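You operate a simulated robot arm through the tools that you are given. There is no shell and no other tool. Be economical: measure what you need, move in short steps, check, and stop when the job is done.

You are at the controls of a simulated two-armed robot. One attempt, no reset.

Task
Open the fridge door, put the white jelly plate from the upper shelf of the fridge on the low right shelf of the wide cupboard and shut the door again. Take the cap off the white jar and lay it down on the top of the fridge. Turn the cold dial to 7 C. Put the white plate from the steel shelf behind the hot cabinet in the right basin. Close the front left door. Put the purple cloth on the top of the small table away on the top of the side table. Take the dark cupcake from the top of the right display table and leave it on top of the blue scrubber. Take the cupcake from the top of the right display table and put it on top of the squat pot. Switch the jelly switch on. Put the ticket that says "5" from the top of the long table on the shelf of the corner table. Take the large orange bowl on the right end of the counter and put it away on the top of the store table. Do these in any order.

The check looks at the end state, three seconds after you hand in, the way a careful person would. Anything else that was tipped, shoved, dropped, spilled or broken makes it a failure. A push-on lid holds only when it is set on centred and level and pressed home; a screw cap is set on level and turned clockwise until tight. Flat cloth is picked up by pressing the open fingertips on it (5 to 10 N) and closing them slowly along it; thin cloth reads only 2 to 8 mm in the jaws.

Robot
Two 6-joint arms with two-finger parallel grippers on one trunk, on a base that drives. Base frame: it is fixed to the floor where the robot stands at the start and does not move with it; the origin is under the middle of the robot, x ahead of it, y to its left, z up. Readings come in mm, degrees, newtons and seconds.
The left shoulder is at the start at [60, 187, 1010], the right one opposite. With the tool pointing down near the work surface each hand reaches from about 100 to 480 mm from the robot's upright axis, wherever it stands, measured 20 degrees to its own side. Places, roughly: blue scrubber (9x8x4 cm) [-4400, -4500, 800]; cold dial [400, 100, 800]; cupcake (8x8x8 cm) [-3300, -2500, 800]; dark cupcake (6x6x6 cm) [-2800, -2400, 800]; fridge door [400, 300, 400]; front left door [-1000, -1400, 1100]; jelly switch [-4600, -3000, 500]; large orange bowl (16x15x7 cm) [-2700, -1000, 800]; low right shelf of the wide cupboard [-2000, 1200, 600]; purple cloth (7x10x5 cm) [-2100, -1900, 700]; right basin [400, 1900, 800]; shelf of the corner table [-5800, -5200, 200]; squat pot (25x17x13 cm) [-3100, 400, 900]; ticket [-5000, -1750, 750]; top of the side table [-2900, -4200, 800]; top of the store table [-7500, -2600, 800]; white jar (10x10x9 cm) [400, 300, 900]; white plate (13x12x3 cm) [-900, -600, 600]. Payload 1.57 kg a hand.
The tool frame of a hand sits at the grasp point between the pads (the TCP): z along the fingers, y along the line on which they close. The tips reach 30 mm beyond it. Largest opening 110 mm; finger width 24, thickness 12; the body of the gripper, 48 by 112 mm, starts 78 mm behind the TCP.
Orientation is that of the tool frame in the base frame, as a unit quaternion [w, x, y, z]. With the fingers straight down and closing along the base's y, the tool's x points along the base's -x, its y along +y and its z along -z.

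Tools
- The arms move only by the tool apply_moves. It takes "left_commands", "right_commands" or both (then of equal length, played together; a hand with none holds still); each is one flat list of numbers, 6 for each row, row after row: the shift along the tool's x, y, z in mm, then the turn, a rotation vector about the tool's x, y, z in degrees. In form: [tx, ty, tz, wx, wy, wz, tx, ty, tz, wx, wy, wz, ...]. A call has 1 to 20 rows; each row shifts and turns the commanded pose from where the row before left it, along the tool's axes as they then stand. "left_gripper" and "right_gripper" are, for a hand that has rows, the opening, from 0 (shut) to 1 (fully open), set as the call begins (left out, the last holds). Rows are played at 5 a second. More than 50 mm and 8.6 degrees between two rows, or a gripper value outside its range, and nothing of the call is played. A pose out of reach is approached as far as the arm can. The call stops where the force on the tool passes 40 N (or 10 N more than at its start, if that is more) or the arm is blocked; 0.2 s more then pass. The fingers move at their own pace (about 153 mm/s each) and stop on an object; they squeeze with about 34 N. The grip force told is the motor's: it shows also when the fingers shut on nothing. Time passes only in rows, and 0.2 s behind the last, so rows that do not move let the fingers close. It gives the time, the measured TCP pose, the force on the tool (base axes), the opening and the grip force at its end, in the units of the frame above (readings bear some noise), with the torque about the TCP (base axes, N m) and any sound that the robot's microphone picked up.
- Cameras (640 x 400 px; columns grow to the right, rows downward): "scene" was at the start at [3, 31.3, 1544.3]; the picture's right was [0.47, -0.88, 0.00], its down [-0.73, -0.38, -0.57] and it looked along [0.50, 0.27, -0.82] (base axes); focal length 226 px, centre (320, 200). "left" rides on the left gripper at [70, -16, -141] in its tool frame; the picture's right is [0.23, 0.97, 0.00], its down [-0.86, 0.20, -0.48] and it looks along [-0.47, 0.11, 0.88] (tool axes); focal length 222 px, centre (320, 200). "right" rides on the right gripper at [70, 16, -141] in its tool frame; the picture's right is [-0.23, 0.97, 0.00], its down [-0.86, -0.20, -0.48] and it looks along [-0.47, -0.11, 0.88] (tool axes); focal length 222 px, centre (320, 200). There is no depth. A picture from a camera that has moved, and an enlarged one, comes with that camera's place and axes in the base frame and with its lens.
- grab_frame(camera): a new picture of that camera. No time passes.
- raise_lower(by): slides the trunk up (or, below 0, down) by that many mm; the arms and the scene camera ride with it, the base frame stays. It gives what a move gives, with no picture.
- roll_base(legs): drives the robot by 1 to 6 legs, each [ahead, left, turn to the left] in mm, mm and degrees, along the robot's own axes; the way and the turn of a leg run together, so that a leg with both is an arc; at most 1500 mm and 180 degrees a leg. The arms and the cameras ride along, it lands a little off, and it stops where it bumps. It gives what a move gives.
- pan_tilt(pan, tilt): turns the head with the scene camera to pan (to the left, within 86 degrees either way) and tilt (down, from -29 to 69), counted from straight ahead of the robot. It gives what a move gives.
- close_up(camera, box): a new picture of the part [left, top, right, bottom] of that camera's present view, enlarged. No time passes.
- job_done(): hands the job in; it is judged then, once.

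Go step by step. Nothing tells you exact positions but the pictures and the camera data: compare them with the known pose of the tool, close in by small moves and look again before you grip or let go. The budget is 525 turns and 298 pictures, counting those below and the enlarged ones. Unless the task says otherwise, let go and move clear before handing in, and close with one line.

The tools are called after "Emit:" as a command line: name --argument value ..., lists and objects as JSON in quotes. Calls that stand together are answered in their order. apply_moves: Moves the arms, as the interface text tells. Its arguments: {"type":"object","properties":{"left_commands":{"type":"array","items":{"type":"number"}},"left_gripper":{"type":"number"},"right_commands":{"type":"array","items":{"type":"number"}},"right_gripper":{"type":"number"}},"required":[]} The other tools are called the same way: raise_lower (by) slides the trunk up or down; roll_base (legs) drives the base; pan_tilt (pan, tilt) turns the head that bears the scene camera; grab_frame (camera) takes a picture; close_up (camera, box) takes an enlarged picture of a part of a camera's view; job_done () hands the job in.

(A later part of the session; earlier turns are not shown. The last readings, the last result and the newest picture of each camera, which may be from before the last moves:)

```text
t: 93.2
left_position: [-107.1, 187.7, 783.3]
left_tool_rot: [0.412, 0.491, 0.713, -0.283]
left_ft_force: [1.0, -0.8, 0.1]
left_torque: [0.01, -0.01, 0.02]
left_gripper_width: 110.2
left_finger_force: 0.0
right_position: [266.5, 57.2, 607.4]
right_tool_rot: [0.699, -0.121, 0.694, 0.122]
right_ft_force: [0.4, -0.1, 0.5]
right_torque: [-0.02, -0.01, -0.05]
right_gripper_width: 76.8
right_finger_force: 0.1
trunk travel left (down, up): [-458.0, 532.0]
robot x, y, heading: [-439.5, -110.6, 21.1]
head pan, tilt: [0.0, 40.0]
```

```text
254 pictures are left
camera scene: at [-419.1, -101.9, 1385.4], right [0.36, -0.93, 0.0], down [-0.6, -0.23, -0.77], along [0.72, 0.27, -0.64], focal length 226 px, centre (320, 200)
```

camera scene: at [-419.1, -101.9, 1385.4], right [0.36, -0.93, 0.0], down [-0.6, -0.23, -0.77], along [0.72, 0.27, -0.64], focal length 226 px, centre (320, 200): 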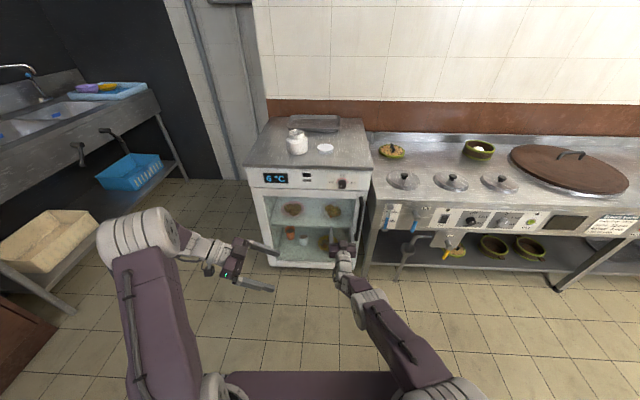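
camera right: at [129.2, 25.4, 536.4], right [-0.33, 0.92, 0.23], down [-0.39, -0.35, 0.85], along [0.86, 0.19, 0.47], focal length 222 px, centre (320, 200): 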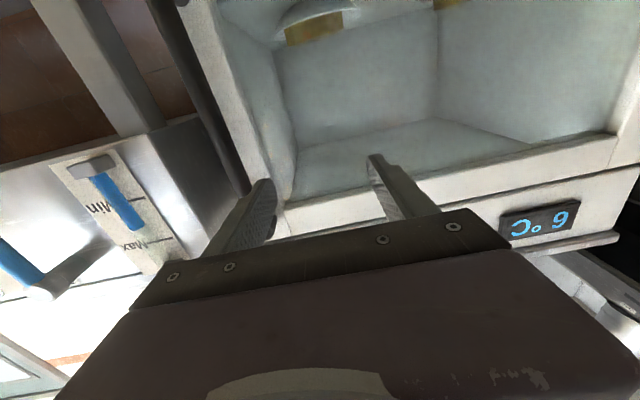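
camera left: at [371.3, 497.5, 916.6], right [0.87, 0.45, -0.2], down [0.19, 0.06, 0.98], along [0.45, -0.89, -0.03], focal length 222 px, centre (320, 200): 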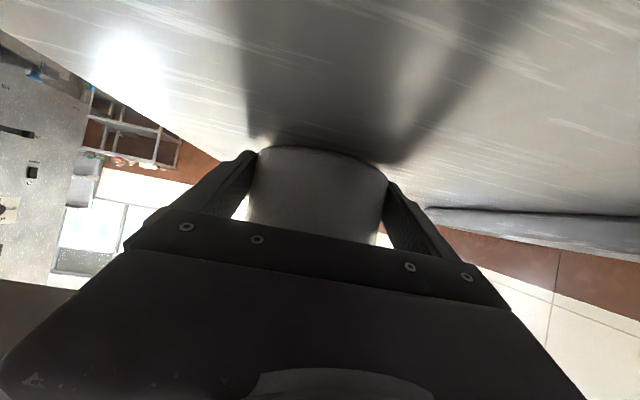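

The handle bar is about 108 mm to my right and 100 mm ahead of the hand. I sidestep and close in.

Emit:
roll_base --legs '[[0, -108, 0], [50, 0, 0]]'

Emit:
grab_frame --camera "right"

```text
t: 94.3
left_position: [-72.2, 114.6, 783.2]
left_tool_rot: [0.408, 0.502, 0.706, -0.29]
left_ft_force: [-0.8, -0.3, 0.1]
left_torque: [0.02, 0.03, -0.01]
left_gripper_width: 109.6
left_finger_force: 0.0
right_position: [296.8, -25.5, 607.6]
right_tool_rot: [0.701, -0.111, 0.695, 0.113]
right_ft_force: [0.6, 0.4, -0.2]
right_torque: [0.01, -0.02, -0.01]
right_gripper_width: 77.0
right_finger_force: 0.0
trunk travel left (down, up): [-458.0, 532.0]
robot x, y, heading: [-418.6, -172.7, 19.3]
head pan, tilt: [0.0, 40.0]
stopped in leg 1: the robot was blocked; the commanded pose is now the measured one
```

```text
253 pictures are left
camera right: at [158.2, -54.9, 536.3], right [-0.31, 0.92, 0.23], down [-0.4, -0.34, 0.85], along [0.86, 0.17, 0.47], focal length 222 px, centre (320, 200)
```

right: 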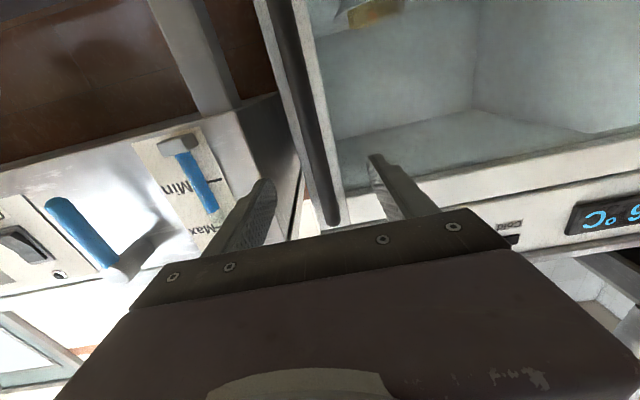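

The base bumped something on its right. I'll look that way before moving more.

Emit:
pan_tilt --pan -70 --tilt 45

Emit:
grab_frame --camera "scene"

```text
t: 95.7
left_position: [-74.4, 114.3, 783.5]
left_tool_rot: [0.408, 0.502, 0.706, -0.29]
left_ft_force: [0.0, -0.3, -0.2]
left_torque: [0.04, -0.02, -0.02]
left_gripper_width: 109.9
left_finger_force: 0.1
right_position: [296.1, -24.4, 606.7]
right_tool_rot: [0.701, -0.112, 0.696, 0.113]
right_ft_force: [0.3, -0.2, -0.1]
right_torque: [-0.02, -0.01, 0.01]
right_gripper_width: 76.9
right_finger_force: 0.0
trunk travel left (down, up): [-458.0, 532.0]
robot x, y, heading: [-417.7, -172.8, 19.2]
head pan, tilt: [-70.0, 45.0]
```

```text
252 pictures are left
camera scene: at [-422.2, -258.3, 1378.1], right [-0.77, -0.63, 0.0], down [-0.45, 0.55, -0.71], along [0.45, -0.55, -0.71], focal length 226 px, centre (320, 200)
```

scene: 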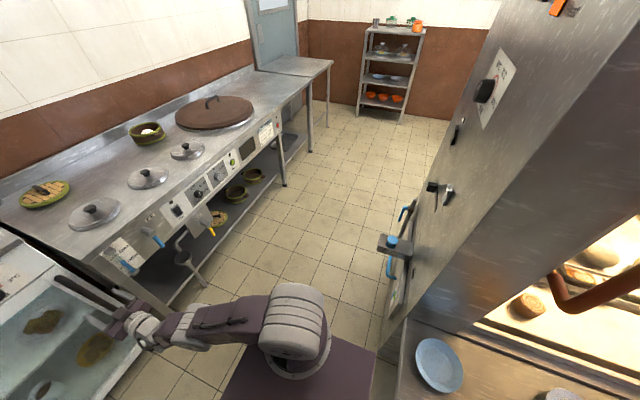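

The hot cabinet stands right behind me on the right. I ease off it, go ahead, and shift only the hand sideways.

Emit:
roll_base --legs '[[60, 8, 0]]'

Emit:
apply_moves --right_commands '[0, -11, 0, 0, 0, 0, 0, -12, 0, 0, 0, 0]'

Emit:
grab_frame --camera "right"

Emit:
pan_tilt --pan 0 --tilt 45

```text
t: 96.6
left_position: [-18.5, 142.0, 782.8]
left_tool_rot: [0.407, 0.502, 0.706, -0.291]
left_ft_force: [0.1, 1.0, 1.0]
left_torque: [-0.02, 0.02, -0.01]
left_gripper_width: 109.9
left_finger_force: 0.0
right_position: [351.6, 1.8, 606.0]
right_tool_rot: [0.701, -0.111, 0.696, 0.112]
right_ft_force: [-0.1, -0.5, 0.8]
right_torque: [0.04, -0.07, 0.01]
right_gripper_width: 77.1
right_finger_force: 0.3
trunk travel left (down, up): [-458.0, 532.0]
robot x, y, heading: [-366.0, -142.3, 19.3]
head pan, tilt: [-70.0, 45.0]
```

```text
t: 97.2
left_position: [-20.1, 142.2, 782.4]
left_tool_rot: [0.408, 0.502, 0.706, -0.288]
left_ft_force: [-0.1, -0.1, 0.2]
left_torque: [-0.01, 0.0, -0.03]
left_gripper_width: 109.9
left_finger_force: 0.1
right_position: [354.0, -7.6, 606.7]
right_tool_rot: [0.702, -0.11, 0.695, 0.112]
right_ft_force: [0.5, 0.3, -0.6]
right_torque: [-0.03, 0.0, 0.01]
right_gripper_width: 77.0
right_finger_force: 0.0
right hand out of reach, approached as far as the arm can: row 2
trunk travel left (down, up): [-458.0, 532.0]
robot x, y, heading: [-361.6, -144.9, 19.2]
head pan, tilt: [-70.0, 45.0]
```

```text
251 pictures are left
camera right: at [215.4, -36.2, 536.2], right [-0.3, 0.93, 0.23], down [-0.4, -0.34, 0.85], along [0.86, 0.17, 0.47], focal length 222 px, centre (320, 200)
```

right: 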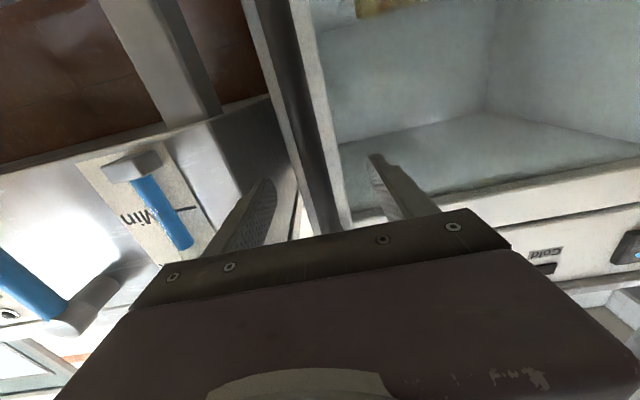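

```text
t: 98.7
left_position: [-19.9, 141.2, 783.2]
left_tool_rot: [0.408, 0.502, 0.706, -0.29]
left_ft_force: [0.0, 0.3, 0.0]
left_torque: [0.02, 0.03, 0.0]
left_gripper_width: 110.0
left_finger_force: 0.0
right_position: [354.3, -7.8, 606.4]
right_tool_rot: [0.702, -0.109, 0.695, 0.111]
right_ft_force: [-0.8, 0.3, -0.2]
right_torque: [-0.03, 0.02, -0.02]
right_gripper_width: 76.8
right_finger_force: 0.0
trunk travel left (down, up): [-458.0, 532.0]
robot x, y, heading: [-361.6, -148.3, 19.0]
head pan, tilt: [0.0, 45.0]
```

The bar is between the fingers' paths. I advance 32 mm and 10 mm right, then grip.

Emit:
roll_base --legs '[[32, -11, 0]]'

Emit:
apply_moves --right_commands '[0, 0, 0, 0, 0, 0, 0, 0, 0, 0, 0, 0, 0, 0, 0, 0, 0, 0]' --right_gripper 0.0

Emit:
grab_frame --camera "right"

```text
t: 99.5
left_position: [15.7, 141.0, 782.9]
left_tool_rot: [0.407, 0.502, 0.706, -0.29]
left_ft_force: [0.5, -0.3, -0.8]
left_torque: [-0.02, 0.03, -0.01]
left_gripper_width: 110.0
left_finger_force: 0.0
right_position: [388.1, -7.4, 606.3]
right_tool_rot: [0.701, -0.109, 0.696, 0.111]
right_ft_force: [-0.1, 0.0, -0.4]
right_torque: [0.02, 0.0, -0.01]
right_gripper_width: 77.0
right_finger_force: 0.1
trunk travel left (down, up): [-458.0, 532.0]
robot x, y, heading: [-330.1, -143.1, 19.2]
head pan, tilt: [0.0, 45.0]
```

```text
t: 100.3
left_position: [12.7, 145.8, 782.3]
left_tool_rot: [0.409, 0.5, 0.706, -0.29]
left_ft_force: [0.5, -0.5, 0.5]
left_torque: [-0.01, -0.01, 0.0]
left_gripper_width: 109.9
left_finger_force: 0.0
right_position: [385.1, -0.0, 607.2]
right_tool_rot: [0.702, -0.115, 0.694, 0.113]
right_ft_force: [-9.2, 35.8, -2.6]
right_torque: [0.68, 0.21, -0.18]
right_gripper_width: 19.7
right_finger_force: 33.7
trunk travel left (down, up): [-458.0, 532.0]
robot x, y, heading: [-329.8, -141.6, 19.3]
head pan, tilt: [0.0, 45.0]
```

```text
250 pictures are left
camera right: at [247.5, -30.1, 536.2], right [-0.31, 0.92, 0.22], down [-0.4, -0.34, 0.85], along [0.86, 0.18, 0.47], focal length 222 px, centre (320, 200)
```

right: 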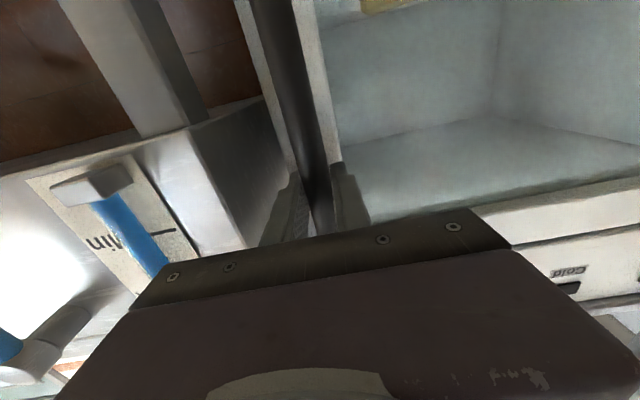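

The handle is gripped. The hinge is at about (266,432), so I swing the robot around it clockwise in small arcs to pull the door open.

Emit:
roll_base --legs '[[-30, 65, -5], [-30, 65, -5]]'

Emit:
grab_frame --camera "scene"

```text
t: 101.0
left_position: [11.0, 144.5, 784.5]
left_tool_rot: [0.407, 0.505, 0.704, -0.291]
left_ft_force: [0.3, 0.1, 0.4]
left_torque: [0.0, -0.01, 0.01]
left_gripper_width: 110.4
left_finger_force: 0.1
right_position: [381.2, -0.7, 607.9]
right_tool_rot: [0.701, -0.112, 0.695, 0.111]
right_ft_force: [2.1, 3.8, -4.2]
right_torque: [0.24, 0.22, -0.27]
right_gripper_width: 19.9
right_finger_force: 33.9
trunk travel left (down, up): [-458.0, 532.0]
robot x, y, heading: [-333.9, -139.4, 18.9]
head pan, tilt: [0.0, 45.0]
stopped in leg 1: the force on the tool passed its limit (the readings are from after the stop); the commanded pose is now the measured one
```

```text
249 pictures are left
camera scene: at [-314.5, -134.4, 1378.1], right [0.32, -0.95, 0.0], down [-0.67, -0.23, -0.71], along [0.67, 0.23, -0.71], focal length 226 px, centre (320, 200)
```

scene: 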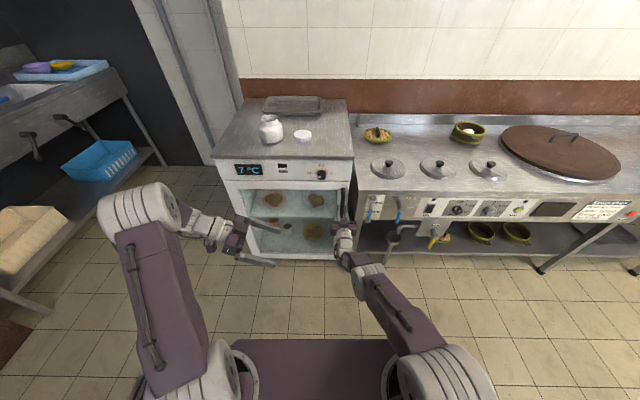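

The display already reads 7 °C. The door needs a clean breakaway pull; I try pulling straight back.

Emit:
roll_base --legs '[[-20, 0, 0]]'

```text
t: 101.8
left_position: [-8.9, 140.0, 782.9]
left_tool_rot: [0.407, 0.504, 0.704, -0.291]
left_ft_force: [-0.2, -0.3, 0.1]
left_torque: [0.03, -0.02, 0.03]
left_gripper_width: 110.3
left_finger_force: 0.1
right_position: [361.4, -4.9, 607.2]
right_tool_rot: [0.702, -0.115, 0.694, 0.112]
right_ft_force: [-0.8, 15.4, -9.7]
right_torque: [0.83, -0.47, -0.24]
right_gripper_width: 19.8
right_finger_force: 33.8
trunk travel left (down, up): [-458.0, 532.0]
robot x, y, heading: [-350.8, -146.2, 18.9]
head pan, tilt: [0.0, 45.0]
```

Emit:
roll_base --legs '[[-34, 32, -2.5], [-18, 34, -2.5], [-16, 33, -2.5]]'

Emit:
grab_frame --camera "right"

```text
t: 103.1
left_position: [-43.5, 146.3, 783.7]
left_tool_rot: [0.399, 0.524, 0.689, -0.302]
left_ft_force: [0.6, -0.1, 0.5]
left_torque: [0.02, 0.01, 0.01]
left_gripper_width: 110.0
left_finger_force: 0.0
right_position: [317.3, -11.5, 608.8]
right_tool_rot: [0.704, -0.102, 0.696, 0.098]
right_ft_force: [0.1, 1.1, -5.5]
right_torque: [0.63, 0.29, -0.2]
right_gripper_width: 19.4
right_finger_force: 33.6
trunk travel left (down, up): [-458.0, 532.0]
robot x, y, heading: [-403.0, -118.0, 15.6]
head pan, tilt: [0.0, 45.0]
stopped in leg 2: the force on the tool passed its limit (the readings are from after the stop); the commanded pose is now the measured one
```

```text
248 pictures are left
camera right: at [178.3, -35.1, 536.7], right [-0.27, 0.94, 0.22], down [-0.41, -0.32, 0.85], along [0.87, 0.14, 0.47], focal length 222 px, centre (320, 200)
```

right: 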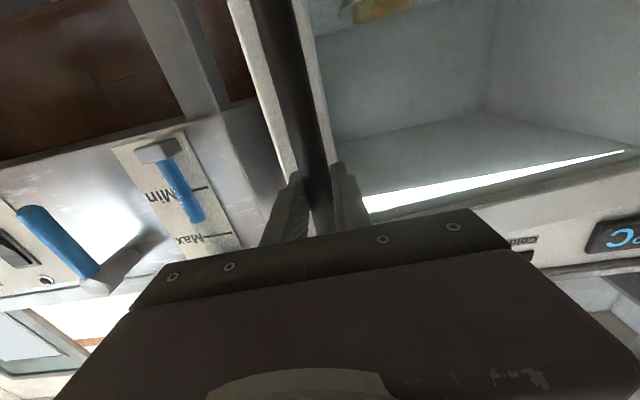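

The door is ajar about 9°. I continue with small translation legs along the handle's arc.

Emit:
roll_base --legs '[[-50, 11, 0], [-37, 12, 0], [-36, 15, 0]]'

```text
t: 105.0
left_position: [-169.7, 151.6, 783.2]
left_tool_rot: [0.398, 0.523, 0.69, -0.302]
left_ft_force: [0.2, 0.3, -0.8]
left_torque: [0.01, -0.01, 0.0]
left_gripper_width: 110.2
left_finger_force: 0.1
right_position: [190.1, -7.2, 609.0]
right_tool_rot: [0.705, -0.102, 0.695, 0.097]
right_ft_force: [-0.2, 3.4, -9.4]
right_torque: [0.83, 0.06, -0.07]
right_gripper_width: 19.6
right_finger_force: 33.8
trunk travel left (down, up): [-458.0, 532.0]
robot x, y, heading: [-533.1, -116.4, 16.0]
head pan, tilt: [0.0, 45.0]
```

Emit:
roll_base --legs '[[-35, 19, 0], [-33, 21.5, 0]]'

Emit:
grab_frame --camera "scene"

Emit:
grab_frame --camera "right"

```text
t: 106.3
left_position: [-248.1, 169.8, 782.9]
left_tool_rot: [0.398, 0.524, 0.689, -0.302]
left_ft_force: [-0.7, 0.6, 0.4]
left_torque: [-0.02, -0.03, 0.04]
left_gripper_width: 110.0
left_finger_force: 0.1
right_position: [111.1, 9.4, 609.2]
right_tool_rot: [0.704, -0.1, 0.696, 0.098]
right_ft_force: [-4.6, -12.1, -3.9]
right_torque: [0.77, -0.2, -0.22]
right_gripper_width: 19.9
right_finger_force: 33.5
trunk travel left (down, up): [-458.0, 532.0]
robot x, y, heading: [-609.0, -93.5, 15.6]
head pan, tilt: [0.0, 45.0]
```

```text
247 pictures are left
camera scene: at [-589.1, -92.2, 1378.0], right [0.27, -0.96, 0.0], down [-0.68, -0.19, -0.71], along [0.68, 0.19, -0.71], focal length 226 px, centre (320, 200)
```

scene: 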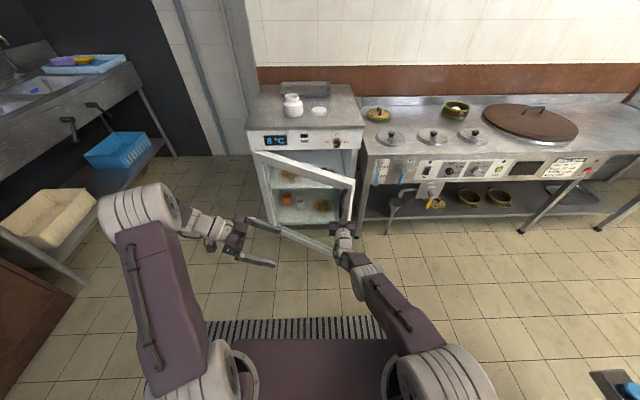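

```text
246 pictures are left
camera right: at [-27.3, -12.9, 537.5], right [-0.27, 0.94, 0.22], down [-0.42, -0.32, 0.85], along [0.87, 0.14, 0.48], focal length 222 px, centre (320, 200)
```

right: 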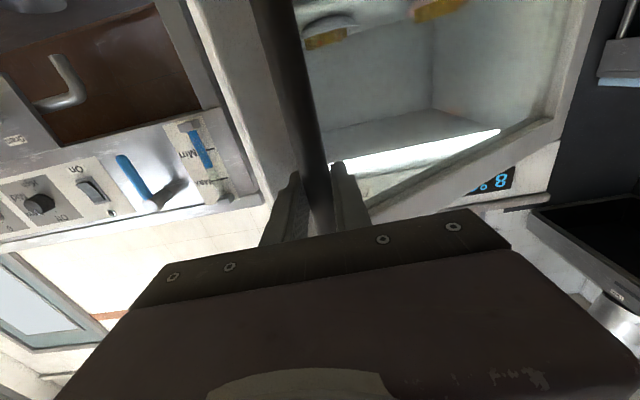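

The door is open about 35°. I release the handle, step around the door edge and push it wider from its inner side.

Emit:
apply_moves --right_commands '[0, 0, 0, 0, 0, 0, 0, 0, 0, 0, 0, 0]' --right_gripper 0.6

Emit:
roll_base --legs '[[-75, 0, 0], [0, -115, 0]]'

Emit:
grab_frame --camera "scene"

```text
t: 106.9
left_position: [-247.9, 169.8, 784.4]
left_tool_rot: [0.399, 0.523, 0.69, -0.301]
left_ft_force: [0.6, 0.0, -0.8]
left_torque: [-0.02, -0.01, -0.01]
left_gripper_width: 110.0
left_finger_force: 0.0
right_position: [113.4, 10.7, 608.7]
right_tool_rot: [0.704, -0.1, 0.696, 0.097]
right_ft_force: [-0.3, -0.4, -0.2]
right_torque: [-0.02, 0.01, 0.0]
right_gripper_width: 66.0
right_finger_force: 0.1
trunk travel left (down, up): [-458.0, 532.0]
robot x, y, heading: [-610.3, -96.0, 15.9]
head pan, tilt: [0.0, 45.0]
```

```text
t: 108.8
left_position: [-288.4, 38.8, 784.3]
left_tool_rot: [0.398, 0.524, 0.69, -0.303]
left_ft_force: [-0.1, -0.3, -0.1]
left_torque: [0.02, 0.01, 0.06]
left_gripper_width: 110.2
left_finger_force: 0.0
right_position: [72.3, -120.5, 607.5]
right_tool_rot: [0.705, -0.1, 0.696, 0.098]
right_ft_force: [-0.4, -0.1, 0.3]
right_torque: [-0.04, 0.03, -0.02]
right_gripper_width: 66.0
right_finger_force: 0.1
trunk travel left (down, up): [-458.0, 532.0]
robot x, y, heading: [-644.4, -222.2, 16.0]
head pan, tilt: [0.0, 45.0]
```

```text
245 pictures are left
camera scene: at [-627.7, -224.4, 1378.1], right [0.27, -0.96, 0.0], down [-0.68, -0.19, -0.71], along [0.68, 0.19, -0.71], focal length 226 px, centre (320, 200)
```

scene: 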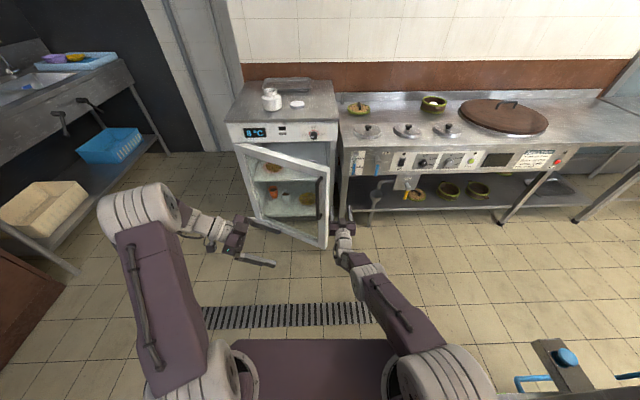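

Emit:
roll_base --legs '[[125, 0, 0]]'

Emit:
grab_frame --camera "right"

```text
t: 110.1
left_position: [-167.7, 73.7, 782.6]
left_tool_rot: [0.398, 0.523, 0.691, -0.302]
left_ft_force: [0.5, -0.6, -0.5]
left_torque: [-0.01, 0.0, -0.02]
left_gripper_width: 110.0
left_finger_force: 0.0
right_position: [196.0, -86.2, 607.8]
right_tool_rot: [0.704, -0.1, 0.697, 0.097]
right_ft_force: [0.4, -7.6, -2.2]
right_torque: [-0.14, 0.05, -0.09]
right_gripper_width: 60.4
right_finger_force: 0.1
trunk travel left (down, up): [-458.0, 532.0]
robot x, y, heading: [-525.9, -190.9, 15.5]
head pan, tilt: [0.0, 45.0]
```

```text
244 pictures are left
camera right: at [54.8, -109.3, 536.1], right [-0.27, 0.94, 0.22], down [-0.41, -0.32, 0.85], along [0.87, 0.14, 0.47], focal length 222 px, centre (320, 200)
```

right: 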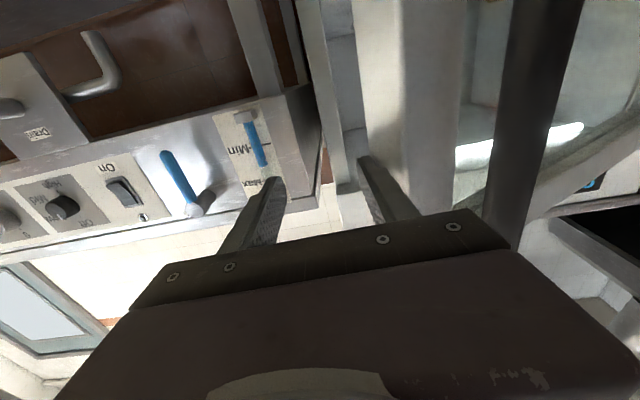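

The finger is just inside the door edge. I close the fingers and push left with the base.

Emit:
apply_moves --right_commands '[0, 0, 0, 0, 0, 0, 0, 0, 0, 0, 0, 0, 0, 0, 0, 0, 0, 0]' --right_gripper 0.0

Emit:
roll_base --legs '[[40, 60, 0], [0, 60, 0]]'

Emit:
grab_frame --camera "scene"

```text
t: 110.9
left_position: [-166.8, 73.4, 784.3]
left_tool_rot: [0.398, 0.524, 0.69, -0.302]
left_ft_force: [-0.3, -0.4, -0.7]
left_torque: [-0.02, 0.01, -0.02]
left_gripper_width: 109.8
left_finger_force: 0.0
right_position: [193.6, -84.5, 607.5]
right_tool_rot: [0.704, -0.099, 0.696, 0.096]
right_ft_force: [0.3, -0.6, -0.2]
right_torque: [0.02, 0.0, 0.01]
right_gripper_width: 0.0
right_finger_force: 21.6
trunk travel left (down, up): [-458.0, 532.0]
robot x, y, heading: [-528.6, -192.5, 15.9]
head pan, tilt: [0.0, 45.0]
```

```text
t: 111.8
left_position: [-151.4, 120.4, 782.0]
left_tool_rot: [0.398, 0.524, 0.689, -0.303]
left_ft_force: [-0.1, 0.1, 0.9]
left_torque: [-0.01, -0.03, -0.01]
left_gripper_width: 110.1
left_finger_force: 0.0
right_position: [211.8, -49.0, 607.6]
right_tool_rot: [0.705, -0.09, 0.697, 0.091]
right_ft_force: [0.0, -0.3, 0.0]
right_torque: [-0.02, -0.03, 0.0]
right_gripper_width: 0.0
right_finger_force: 20.8
trunk travel left (down, up): [-458.0, 532.0]
robot x, y, heading: [-512.5, -141.6, 15.9]
head pan, tilt: [0.0, 45.0]
stopped in leg 1: the force on the tool passed its limit (the readings are from after the stop); the commanded pose is now the measured one
```

```text
243 pictures are left
camera scene: at [-491.4, -141.2, 1378.0], right [0.27, -0.96, 0.0], down [-0.68, -0.19, -0.71], along [0.68, 0.19, -0.71], focal length 226 px, centre (320, 200)
```

scene: 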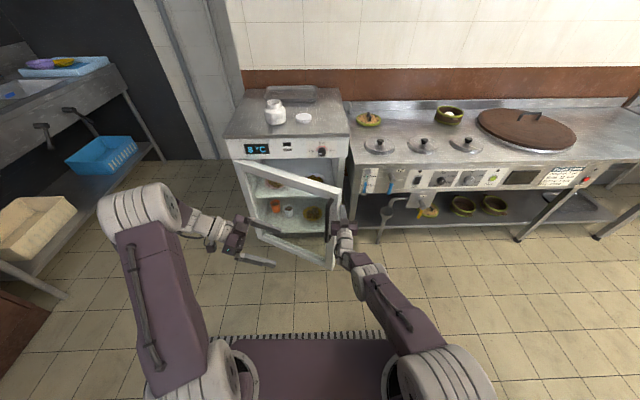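

Emit:
close_up --camera "scene" --box '[240, 130, 400, 290]'

Emit:
grab_frame --camera "right"

```text
2.50 times, centred on (320, 210) of scene
camera zoom: at [-491.4, -141.2, 1378.0], right [0.27, -0.96, 0.0], down [-0.68, -0.19, -0.71], along [0.68, 0.19, -0.71], focal length 564 px, centre (320, 175)
```

zoom: 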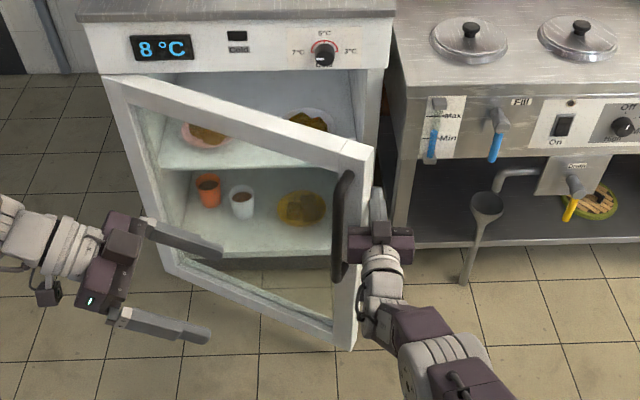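

```text
241 pictures are left
camera right: at [71.8, -69.6, 536.0], right [-0.25, 0.94, 0.23], down [-0.42, -0.32, 0.85], along [0.87, 0.12, 0.48], focal length 222 px, centre (320, 200)
```

right: 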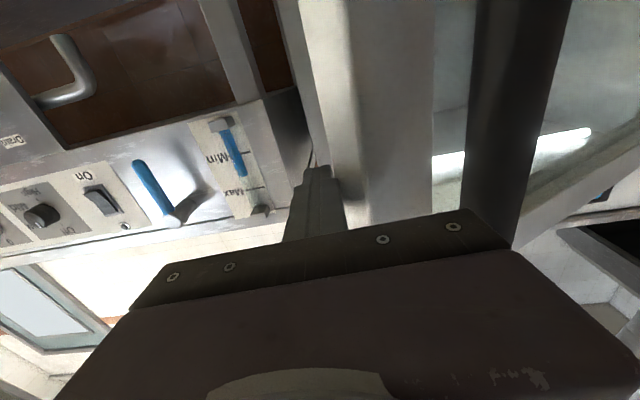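

The gripper's wide body caught the handle side. I'll step back right, roll the hand 90° to be slim, go deeper, then push left.

Emit:
roll_base --legs '[[-20, -44, 0]]'

Emit:
apply_moves --right_commands '[0, 0, 0, 0, 0, -8.5, 0, 0, 0, 0, 0, -8.5, 0, 0, 0, 0, 0, -8.5, 0, 0, 0, 0, 0, -8.5, 0, 0, 0, 0, 0, -8.5, 0, 0, 0, 0, 0, -8.5, 0, 0, 0, 0, 0, -8.5, 0, 0, 0, 0, 0, -8.5, 0, 0, 0, 0, 0, -8.5, 0, 0, 0, 0, 0, -8.5, 0, 0, 0, 0, 0, -5]'

Emit:
roll_base --legs '[[140, 0, 0]]'

Emit:
close_up --camera "scene" --box '[220, 110, 420, 290]'

```text
t: 112.8
left_position: [-158.8, 69.7, 784.8]
left_tool_rot: [0.398, 0.525, 0.69, -0.301]
left_ft_force: [-0.4, 0.0, 0.9]
left_torque: [0.03, -0.02, 0.03]
left_gripper_width: 109.9
left_finger_force: 0.0
right_position: [204.7, -97.7, 607.4]
right_tool_rot: [0.706, -0.09, 0.697, 0.092]
right_ft_force: [1.2, 0.2, 0.7]
right_torque: [0.0, -0.01, 0.04]
right_gripper_width: 0.1
right_finger_force: 21.6
trunk travel left (down, up): [-458.0, 532.0]
robot x, y, heading: [-519.6, -192.7, 15.7]
head pan, tilt: [0.0, 45.0]
```

```text
t: 115.2
left_position: [-158.7, 70.8, 783.5]
left_tool_rot: [0.398, 0.525, 0.689, -0.303]
left_ft_force: [-0.3, -0.3, -0.1]
left_torque: [0.02, 0.01, 0.0]
left_gripper_width: 110.1
left_finger_force: 0.1
right_position: [203.7, -98.4, 607.7]
right_tool_rot: [0.563, -0.557, 0.429, -0.434]
right_ft_force: [-0.2, 0.5, -0.1]
right_torque: [0.01, 0.03, 0.0]
right_gripper_width: 0.0
right_finger_force: 21.4
trunk travel left (down, up): [-458.0, 532.0]
robot x, y, heading: [-523.3, -194.2, 15.9]
head pan, tilt: [0.0, 45.0]
```

```text
t: 116.5
left_position: [-23.5, 110.2, 783.2]
left_tool_rot: [0.398, 0.525, 0.689, -0.303]
left_ft_force: [0.6, 0.6, 0.2]
left_torque: [0.0, 0.04, -0.06]
left_gripper_width: 110.1
left_finger_force: 0.1
right_position: [341.0, -59.7, 606.5]
right_tool_rot: [0.562, -0.558, 0.429, -0.434]
right_ft_force: [0.3, -0.4, -0.8]
right_torque: [-0.02, -0.01, -0.02]
right_gripper_width: 0.0
right_finger_force: 21.2
trunk travel left (down, up): [-458.0, 532.0]
robot x, y, heading: [-382.0, -157.7, 15.8]
head pan, tilt: [0.0, 45.0]
```

```text
2.22 times, centred on (320, 200) of scene
camera zoom: at [-362.3, -151.5, 1378.1], right [0.27, -0.96, 0.0], down [-0.68, -0.19, -0.71], along [0.68, 0.19, -0.71], focal length 502 px, centre (320, 200)
```

zoom: 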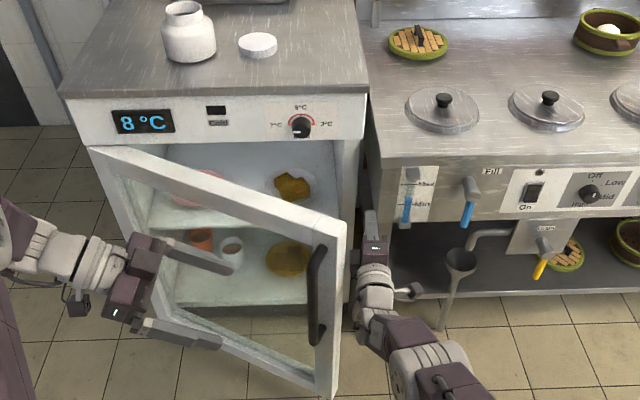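

The gripper is now behind the door. I raise the left hand out of the door's way, then push left.

Emit:
apply_moves --left_commands '[-43, 0, -25, 0, 0, 0, -43, 0, -25, 0, 0, 0, -43, 0, -25, 0, 0, 0]'

Emit:
roll_base --legs '[[0, 80, 0], [-10, 80, 0]]'

Emit:
close_up --camera "scene" --box '[220, 110, 420, 290]'

```text
t: 117.3
left_position: [-23.9, 109.4, 933.9]
left_tool_rot: [0.398, 0.524, 0.689, -0.302]
left_ft_force: [-0.3, 0.6, 0.0]
left_torque: [-0.03, 0.01, 0.0]
left_gripper_width: 109.9
left_finger_force: 0.0
right_position: [339.6, -59.6, 607.4]
right_tool_rot: [0.564, -0.557, 0.429, -0.434]
right_ft_force: [0.1, 0.1, 0.2]
right_torque: [0.04, 0.0, 0.0]
right_gripper_width: 0.3
right_finger_force: 21.6
trunk travel left (down, up): [-458.0, 532.0]
robot x, y, heading: [-385.2, -156.0, 15.9]
head pan, tilt: [0.0, 45.0]
```

```text
t: 118.2
left_position: [-32.1, 141.4, 933.4]
left_tool_rot: [0.398, 0.525, 0.689, -0.302]
left_ft_force: [-0.3, -0.3, -1.2]
left_torque: [0.01, 0.01, 0.0]
left_gripper_width: 110.1
left_finger_force: 0.1
right_position: [333.5, -37.2, 606.7]
right_tool_rot: [0.56, -0.55, 0.437, -0.439]
right_ft_force: [-0.1, 0.3, 0.1]
right_torque: [0.0, -0.05, 0.07]
right_gripper_width: 0.0
right_finger_force: 21.5
trunk travel left (down, up): [-458.0, 532.0]
robot x, y, heading: [-394.7, -124.7, 15.5]
head pan, tilt: [0.0, 45.0]
stopped in leg 1: the force on the tool passed its limit (the readings are from after the stop); the commanded pose is now the measured one
```

```text
2.22 times, centred on (320, 200) of scene
camera zoom: at [-373.1, -120.2, 1378.0], right [0.27, -0.96, 0.0], down [-0.68, -0.19, -0.71], along [0.68, 0.19, -0.71], focal length 502 px, centre (320, 200)
```

zoom: 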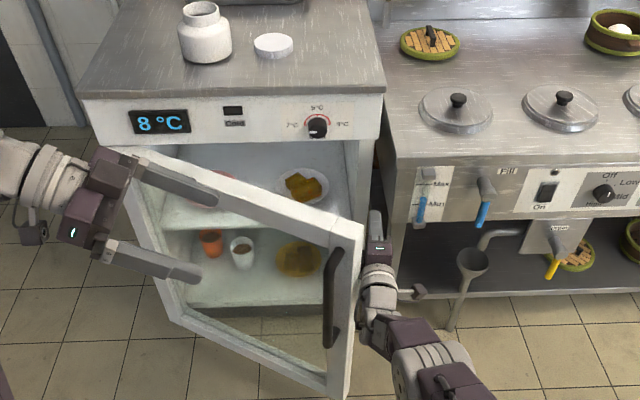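

The wrist only presses on the door's edge. I'll yaw the hand left to hook behind the door, then pull back.

Emit:
roll_base --legs '[[0, -15, 0]]'

Emit:
apply_moves --right_commands '[0, 0, 0, 0, -8, 0, 0, 0, 0, 0, -8, 0, 0, 0, 0, 0, -8, 0, 0, 0, 0, 0, -8, 0, 0, 0, 0, 0, -8, 0]'

Emit:
close_up --camera "scene" --box '[220, 110, 420, 290]'

```text
t: 119.0
left_position: [-27.1, 126.2, 933.5]
left_tool_rot: [0.398, 0.525, 0.689, -0.302]
left_ft_force: [-0.3, 0.1, 0.1]
left_torque: [0.02, 0.02, -0.02]
left_gripper_width: 109.9
left_finger_force: 0.0
right_position: [338.4, -51.9, 606.6]
right_tool_rot: [0.56, -0.551, 0.437, -0.438]
right_ft_force: [-0.1, -0.6, 0.6]
right_torque: [-0.01, -0.01, 0.0]
right_gripper_width: 0.0
right_finger_force: 21.3
trunk travel left (down, up): [-458.0, 532.0]
robot x, y, heading: [-390.0, -135.4, 15.7]
head pan, tilt: [0.0, 45.0]
```

```text
t: 120.2
left_position: [-27.0, 128.0, 933.0]
left_tool_rot: [0.398, 0.525, 0.689, -0.302]
left_ft_force: [0.2, 0.5, 0.7]
left_torque: [-0.01, 0.01, 0.0]
left_gripper_width: 110.1
left_finger_force: 0.1
right_position: [339.0, -42.4, 605.8]
right_tool_rot: [0.567, -0.558, 0.429, -0.429]
right_ft_force: [-0.1, -0.1, 0.0]
right_torque: [0.02, -0.01, 0.01]
right_gripper_width: 0.0
right_finger_force: 21.6
right hand out of reach, approached as far as the arm can: row 1, 2, 3, 4, 5
trunk travel left (down, up): [-458.0, 532.0]
robot x, y, heading: [-389.9, -138.1, 15.5]
head pan, tilt: [0.0, 45.0]
```

```text
2.22 times, centred on (320, 200) of scene
camera zoom: at [-368.6, -134.5, 1378.1], right [0.27, -0.96, 0.0], down [-0.68, -0.19, -0.71], along [0.68, 0.19, -0.71], focal length 502 px, centre (320, 200)
```

zoom: 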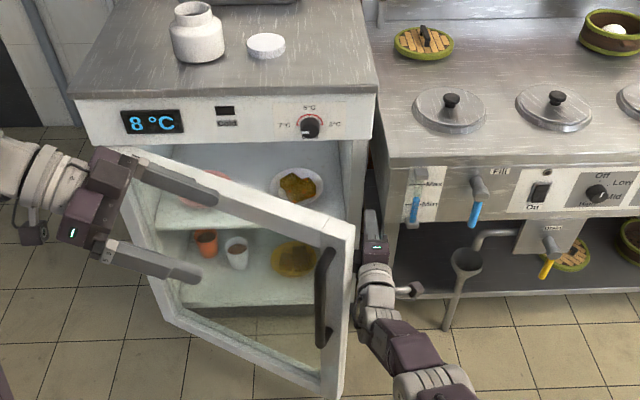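

Hooking isn't reachable there. Better to grip the handle again with the robot standing further left and facing the half-open door squarely. I back out, unroll the wrist and reposition.

Emit:
roll_base --legs '[[-300, 0, 0], [0, 500, 0]]'

Emit:
apply_moves --right_commands '[0, 0, 0, 0, 0, 8.5, 0, 0, 0, 0, 0, 8.5, 0, 0, 0, 0, 0, 8.5, 0, 0, 0, 0, 0, 8.5, 0, 0, 0, 0, 0, 8.5, 0, 0, 0, 0, 0, 8.5, 0, 0, 0, 0, 0, 8.5, 0, 0, 0, 0, 0, 8.5, 0, 0, 0, 0, 0, 8.5, 0, 0, 0, 0, 0, 8.5, 0, 0, 0, 0, 0, 5]' --right_gripper 0.65

Emit:
roll_base --legs '[[0, 0, -40.6]]'

Emit:
grab_frame --camera "scene"

```text
t: 124.8
left_position: [-454.3, 531.5, 932.3]
left_tool_rot: [0.398, 0.525, 0.688, -0.303]
left_ft_force: [-0.7, -0.2, 0.6]
left_torque: [0.0, -0.01, 0.0]
left_gripper_width: 110.1
left_finger_force: 0.0
right_position: [-87.9, 361.5, 604.7]
right_tool_rot: [0.566, -0.558, 0.429, -0.429]
right_ft_force: [-0.6, -0.2, -0.2]
right_torque: [-0.03, -0.01, -0.01]
right_gripper_width: 0.1
right_finger_force: 21.1
trunk travel left (down, up): [-458.0, 532.0]
robot x, y, heading: [-815.8, 266.5, 15.6]
head pan, tilt: [0.0, 45.0]
```

```text
t: 127.2
left_position: [-454.5, 531.3, 932.6]
left_tool_rot: [0.398, 0.525, 0.688, -0.303]
left_ft_force: [0.3, 0.3, 1.1]
left_torque: [0.01, 0.02, -0.01]
left_gripper_width: 110.1
left_finger_force: 0.1
right_position: [-86.9, 359.2, 605.4]
right_tool_rot: [0.704, -0.09, 0.698, 0.098]
right_ft_force: [-0.8, 0.2, 0.3]
right_torque: [0.03, 0.02, 0.03]
right_gripper_width: 71.5
right_finger_force: 0.0
trunk travel left (down, up): [-458.0, 532.0]
robot x, y, heading: [-816.7, 264.0, 15.6]
head pan, tilt: [0.0, 45.0]
```

```text
t: 129.5
left_position: [-369.7, 231.8, 931.8]
left_tool_rot: [0.268, 0.732, 0.463, -0.422]
left_ft_force: [-1.2, -1.2, -0.2]
left_torque: [-0.01, 0.01, -0.01]
left_gripper_width: 110.1
left_finger_force: 0.0
right_position: [-201.6, -137.0, 605.0]
right_tool_rot: [0.694, 0.157, 0.686, -0.154]
right_ft_force: [0.2, -0.2, 0.2]
right_torque: [0.0, -0.04, -0.01]
right_gripper_width: 71.3
right_finger_force: 0.1
trunk travel left (down, up): [-458.0, 532.0]
robot x, y, heading: [-812.5, 267.6, -24.8]
head pan, tilt: [0.0, 45.0]
```

```text
237 pictures are left
camera scene: at [-796.5, 254.0, 1378.1], right [-0.42, -0.91, 0.0], down [-0.64, 0.3, -0.71], along [0.64, -0.3, -0.71], focal length 226 px, centre (320, 200)
```

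scene: 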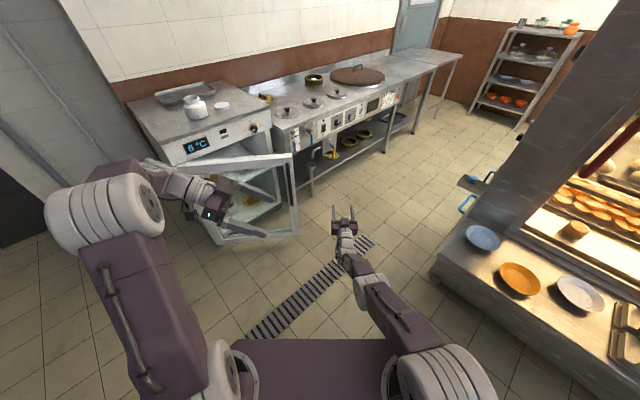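

Emit:
roll_base --legs '[[0, 276, 0], [120, 0, 0]]'

Emit:
grab_frame --camera "right"

Emit:
close_up --camera "scene" --box '[240, 100, 440, 260]'

```text
t: 132.2
left_position: [-142.3, 428.5, 931.8]
left_tool_rot: [0.267, 0.732, 0.463, -0.423]
left_ft_force: [0.0, 0.3, 0.9]
left_torque: [-0.02, 0.09, -0.05]
left_gripper_width: 110.1
left_finger_force: 0.0
right_position: [24.3, 60.6, 605.7]
right_tool_rot: [0.694, 0.158, 0.686, -0.154]
right_ft_force: [0.2, 0.1, 0.0]
right_torque: [-0.01, -0.08, 0.03]
right_gripper_width: 71.5
right_finger_force: 0.0
trunk travel left (down, up): [-458.0, 532.0]
robot x, y, heading: [-584.4, 465.3, -25.0]
head pan, tilt: [0.0, 45.0]
```

```text
236 pictures are left
camera right: at [-95.5, 136.2, 533.8], right [0.42, 0.88, 0.23], down [-0.53, 0.02, 0.85], along [0.74, -0.48, 0.47], focal length 222 px, centre (320, 200)
```

right: 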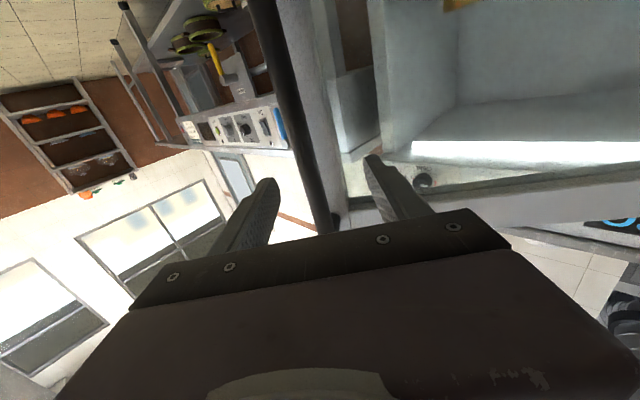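

```text
2.50 times, centred on (340, 180) of scene
camera zoom: at [-568.9, 451.8, 1378.1], right [-0.42, -0.91, 0.0], down [-0.64, 0.3, -0.71], along [0.64, -0.3, -0.71], focal length 564 px, centre (270, 250)
```

zoom: 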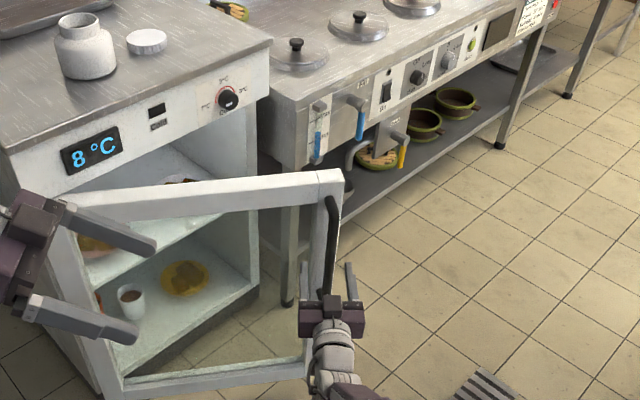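

Emit:
roll_base --legs '[[100, -12, 0]]'

Emit:
grab_frame --camera "right"

Emit:
close_up --camera "scene" --box '[240, 100, 440, 260]'

```text
t: 133.4
left_position: [-56.5, 374.9, 932.6]
left_tool_rot: [0.268, 0.732, 0.463, -0.422]
left_ft_force: [0.8, -0.1, 0.5]
left_torque: [0.02, 0.03, 0.03]
left_gripper_width: 110.1
left_finger_force: 0.0
right_position: [109.4, 8.0, 604.2]
right_tool_rot: [0.694, 0.157, 0.686, -0.153]
right_ft_force: [-0.6, 0.7, -0.8]
right_torque: [-0.01, -0.03, 0.03]
right_gripper_width: 71.4
right_finger_force: 0.1
trunk travel left (down, up): [-458.0, 532.0]
robot x, y, heading: [-500.9, 411.8, -25.1]
head pan, tilt: [0.0, 45.0]
```

```text
234 pictures are left
camera right: at [-10.4, 83.0, 533.7], right [0.42, 0.88, 0.23], down [-0.53, 0.02, 0.85], along [0.74, -0.48, 0.47], focal length 222 px, centre (320, 200)
```

right: 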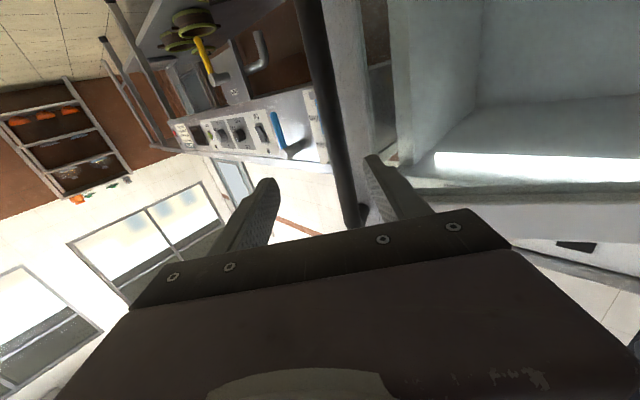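

```text
2.50 times, centred on (340, 180) of scene
camera zoom: at [-483.8, 398.5, 1378.1], right [-0.42, -0.91, 0.0], down [-0.64, 0.3, -0.71], along [0.64, -0.3, -0.71], focal length 564 px, centre (270, 250)
```

zoom: 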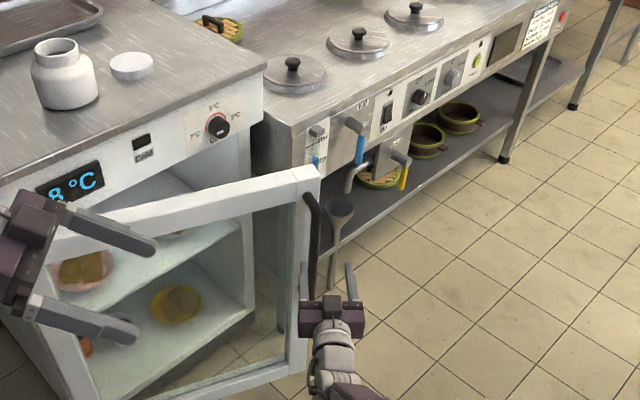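

The bar is nearer the left finger. I shift 20 mm left, advance 28 mm, and check.

Emit:
roll_base --legs '[[0, 20, 0], [22, 0, 0]]'

Emit:
grab_frame --camera "right"

Emit:
close_up --camera "scene" --box '[280, 130, 400, 240]'

```text
t: 134.6
left_position: [-28.6, 383.8, 932.6]
left_tool_rot: [0.267, 0.732, 0.463, -0.423]
left_ft_force: [-0.2, -0.5, -0.3]
left_torque: [0.0, 0.0, -0.04]
left_gripper_width: 110.1
left_finger_force: 0.1
right_position: [137.2, 16.4, 604.2]
right_tool_rot: [0.693, 0.158, 0.686, -0.154]
right_ft_force: [-0.2, 0.1, 0.1]
right_torque: [0.04, 0.02, 0.02]
right_gripper_width: 71.3
right_finger_force: 0.1
trunk travel left (down, up): [-458.0, 532.0]
robot x, y, heading: [-475.1, 418.9, -25.2]
head pan, tilt: [0.0, 45.0]
```

```text
232 pictures are left
camera right: at [18.0, 91.8, 533.8], right [0.42, 0.88, 0.23], down [-0.53, 0.02, 0.85], along [0.74, -0.48, 0.47], focal length 222 px, centre (320, 200)
```

right: 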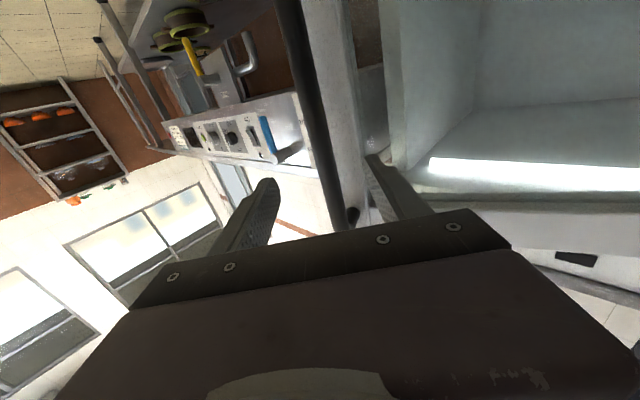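

```text
3.64 times, centred on (340, 185) of scene
camera zoom: at [-455.4, 407.5, 1378.1], right [-0.42, -0.91, 0.0], down [-0.64, 0.3, -0.71], along [0.64, -0.3, -0.71], focal length 821 px, centre (247, 254)
```

zoom: 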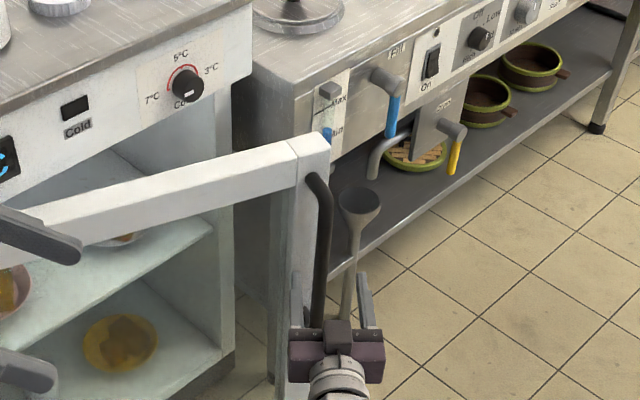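

Emit:
apply_moves --right_commands '[0, 0, 0, 0, 0, 0, 0, 0, 0, 0, 0, 0, 0, 0, 0, 0, 0, 0]' --right_gripper 0.0

```text
t: 135.4
left_position: [-30.0, 384.2, 932.2]
left_tool_rot: [0.267, 0.732, 0.462, -0.423]
left_ft_force: [0.6, -0.2, 0.4]
left_torque: [-0.01, -0.01, 0.0]
left_gripper_width: 110.1
left_finger_force: 0.1
right_position: [138.3, 16.2, 605.3]
right_tool_rot: [0.693, 0.158, 0.686, -0.155]
right_ft_force: [-0.5, 0.9, -0.6]
right_torque: [0.01, 0.0, 0.04]
right_gripper_width: 0.0
right_finger_force: 21.5
trunk travel left (down, up): [-458.0, 532.0]
robot x, y, heading: [-473.3, 420.8, -25.1]
head pan, tilt: [0.0, 45.0]
```

Emit:
grab_frame --camera "right"

Emit:
close_up --camera "scene" --box '[290, 150, 370, 220]'

```text
230 pictures are left
camera right: at [17.5, 92.0, 534.5], right [0.42, 0.88, 0.23], down [-0.53, 0.02, 0.85], along [0.74, -0.48, 0.47], focal length 222 px, centre (320, 200)
```

right: 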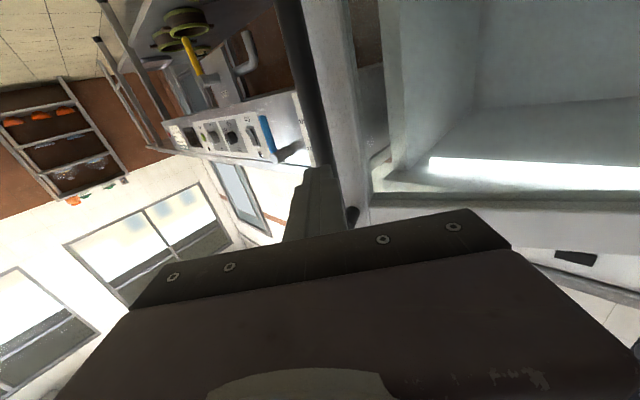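

```text
5.71 times, centred on (330, 185) of scene
camera zoom: at [-456.8, 408.1, 1378.1], right [-0.42, -0.91, 0.0], down [-0.64, 0.3, -0.71], along [0.64, -0.3, -0.71], focal length 1290 px, centre (263, 286)
```

zoom: 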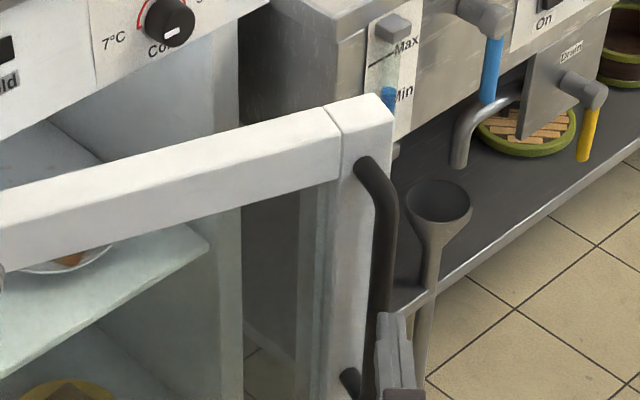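

The bar is still 39 mm ahead, beyond the tips. I reopen and advance 28 mm.

Emit:
apply_moves --right_commands '[0, 0, 0, 0, 0, 0, 0, 0, 0, 0, 0, 0]' --right_gripper 0.65

Emit:
roll_base --legs '[[29, 5, 0]]'

Emit:
apply_moves --right_commands '[0, 0, 0, 0, 0, 0, 0, 0, 0, 0, 0, 0, 0, 0, 0, 0, 0, 0]' --right_gripper 0.0

```text
t: 136.0
left_position: [-28.2, 385.5, 932.4]
left_tool_rot: [0.268, 0.732, 0.463, -0.422]
left_ft_force: [-0.1, 0.8, 0.0]
left_torque: [0.02, -0.01, -0.02]
left_gripper_width: 110.0
left_finger_force: 0.0
right_position: [136.8, 16.0, 605.3]
right_tool_rot: [0.694, 0.158, 0.686, -0.154]
right_ft_force: [-0.5, 0.4, -0.3]
right_torque: [0.0, -0.01, -0.03]
right_gripper_width: 71.5
right_finger_force: 0.0
trunk travel left (down, up): [-458.0, 532.0]
robot x, y, heading: [-475.0, 420.1, -25.0]
head pan, tilt: [0.0, 45.0]
```

```text
t: 136.8
left_position: [-0.2, 376.8, 931.1]
left_tool_rot: [0.267, 0.732, 0.463, -0.423]
left_ft_force: [0.1, 0.5, 0.3]
left_torque: [0.03, 0.01, -0.04]
left_gripper_width: 110.0
left_finger_force: 0.0
right_position: [165.4, 8.3, 605.0]
right_tool_rot: [0.693, 0.158, 0.686, -0.155]
right_ft_force: [0.3, 0.2, 0.1]
right_torque: [-0.02, -0.02, 0.0]
right_gripper_width: 71.5
right_finger_force: 0.2
trunk travel left (down, up): [-458.0, 532.0]
robot x, y, heading: [-444.7, 412.1, -25.2]
head pan, tilt: [0.0, 45.0]
```

```text
t: 137.6
left_position: [-1.1, 377.1, 932.7]
left_tool_rot: [0.267, 0.732, 0.462, -0.422]
left_ft_force: [0.4, 0.3, 0.4]
left_torque: [0.02, -0.01, 0.03]
left_gripper_width: 110.0
left_finger_force: 0.0
right_position: [166.6, 7.6, 605.2]
right_tool_rot: [0.694, 0.157, 0.686, -0.154]
right_ft_force: [-0.6, 0.8, 1.2]
right_torque: [-0.01, -0.01, -0.01]
right_gripper_width: 0.0
right_finger_force: 21.5
trunk travel left (down, up): [-458.0, 532.0]
robot x, y, heading: [-446.0, 409.8, -25.1]
head pan, tilt: [0.0, 45.0]
```

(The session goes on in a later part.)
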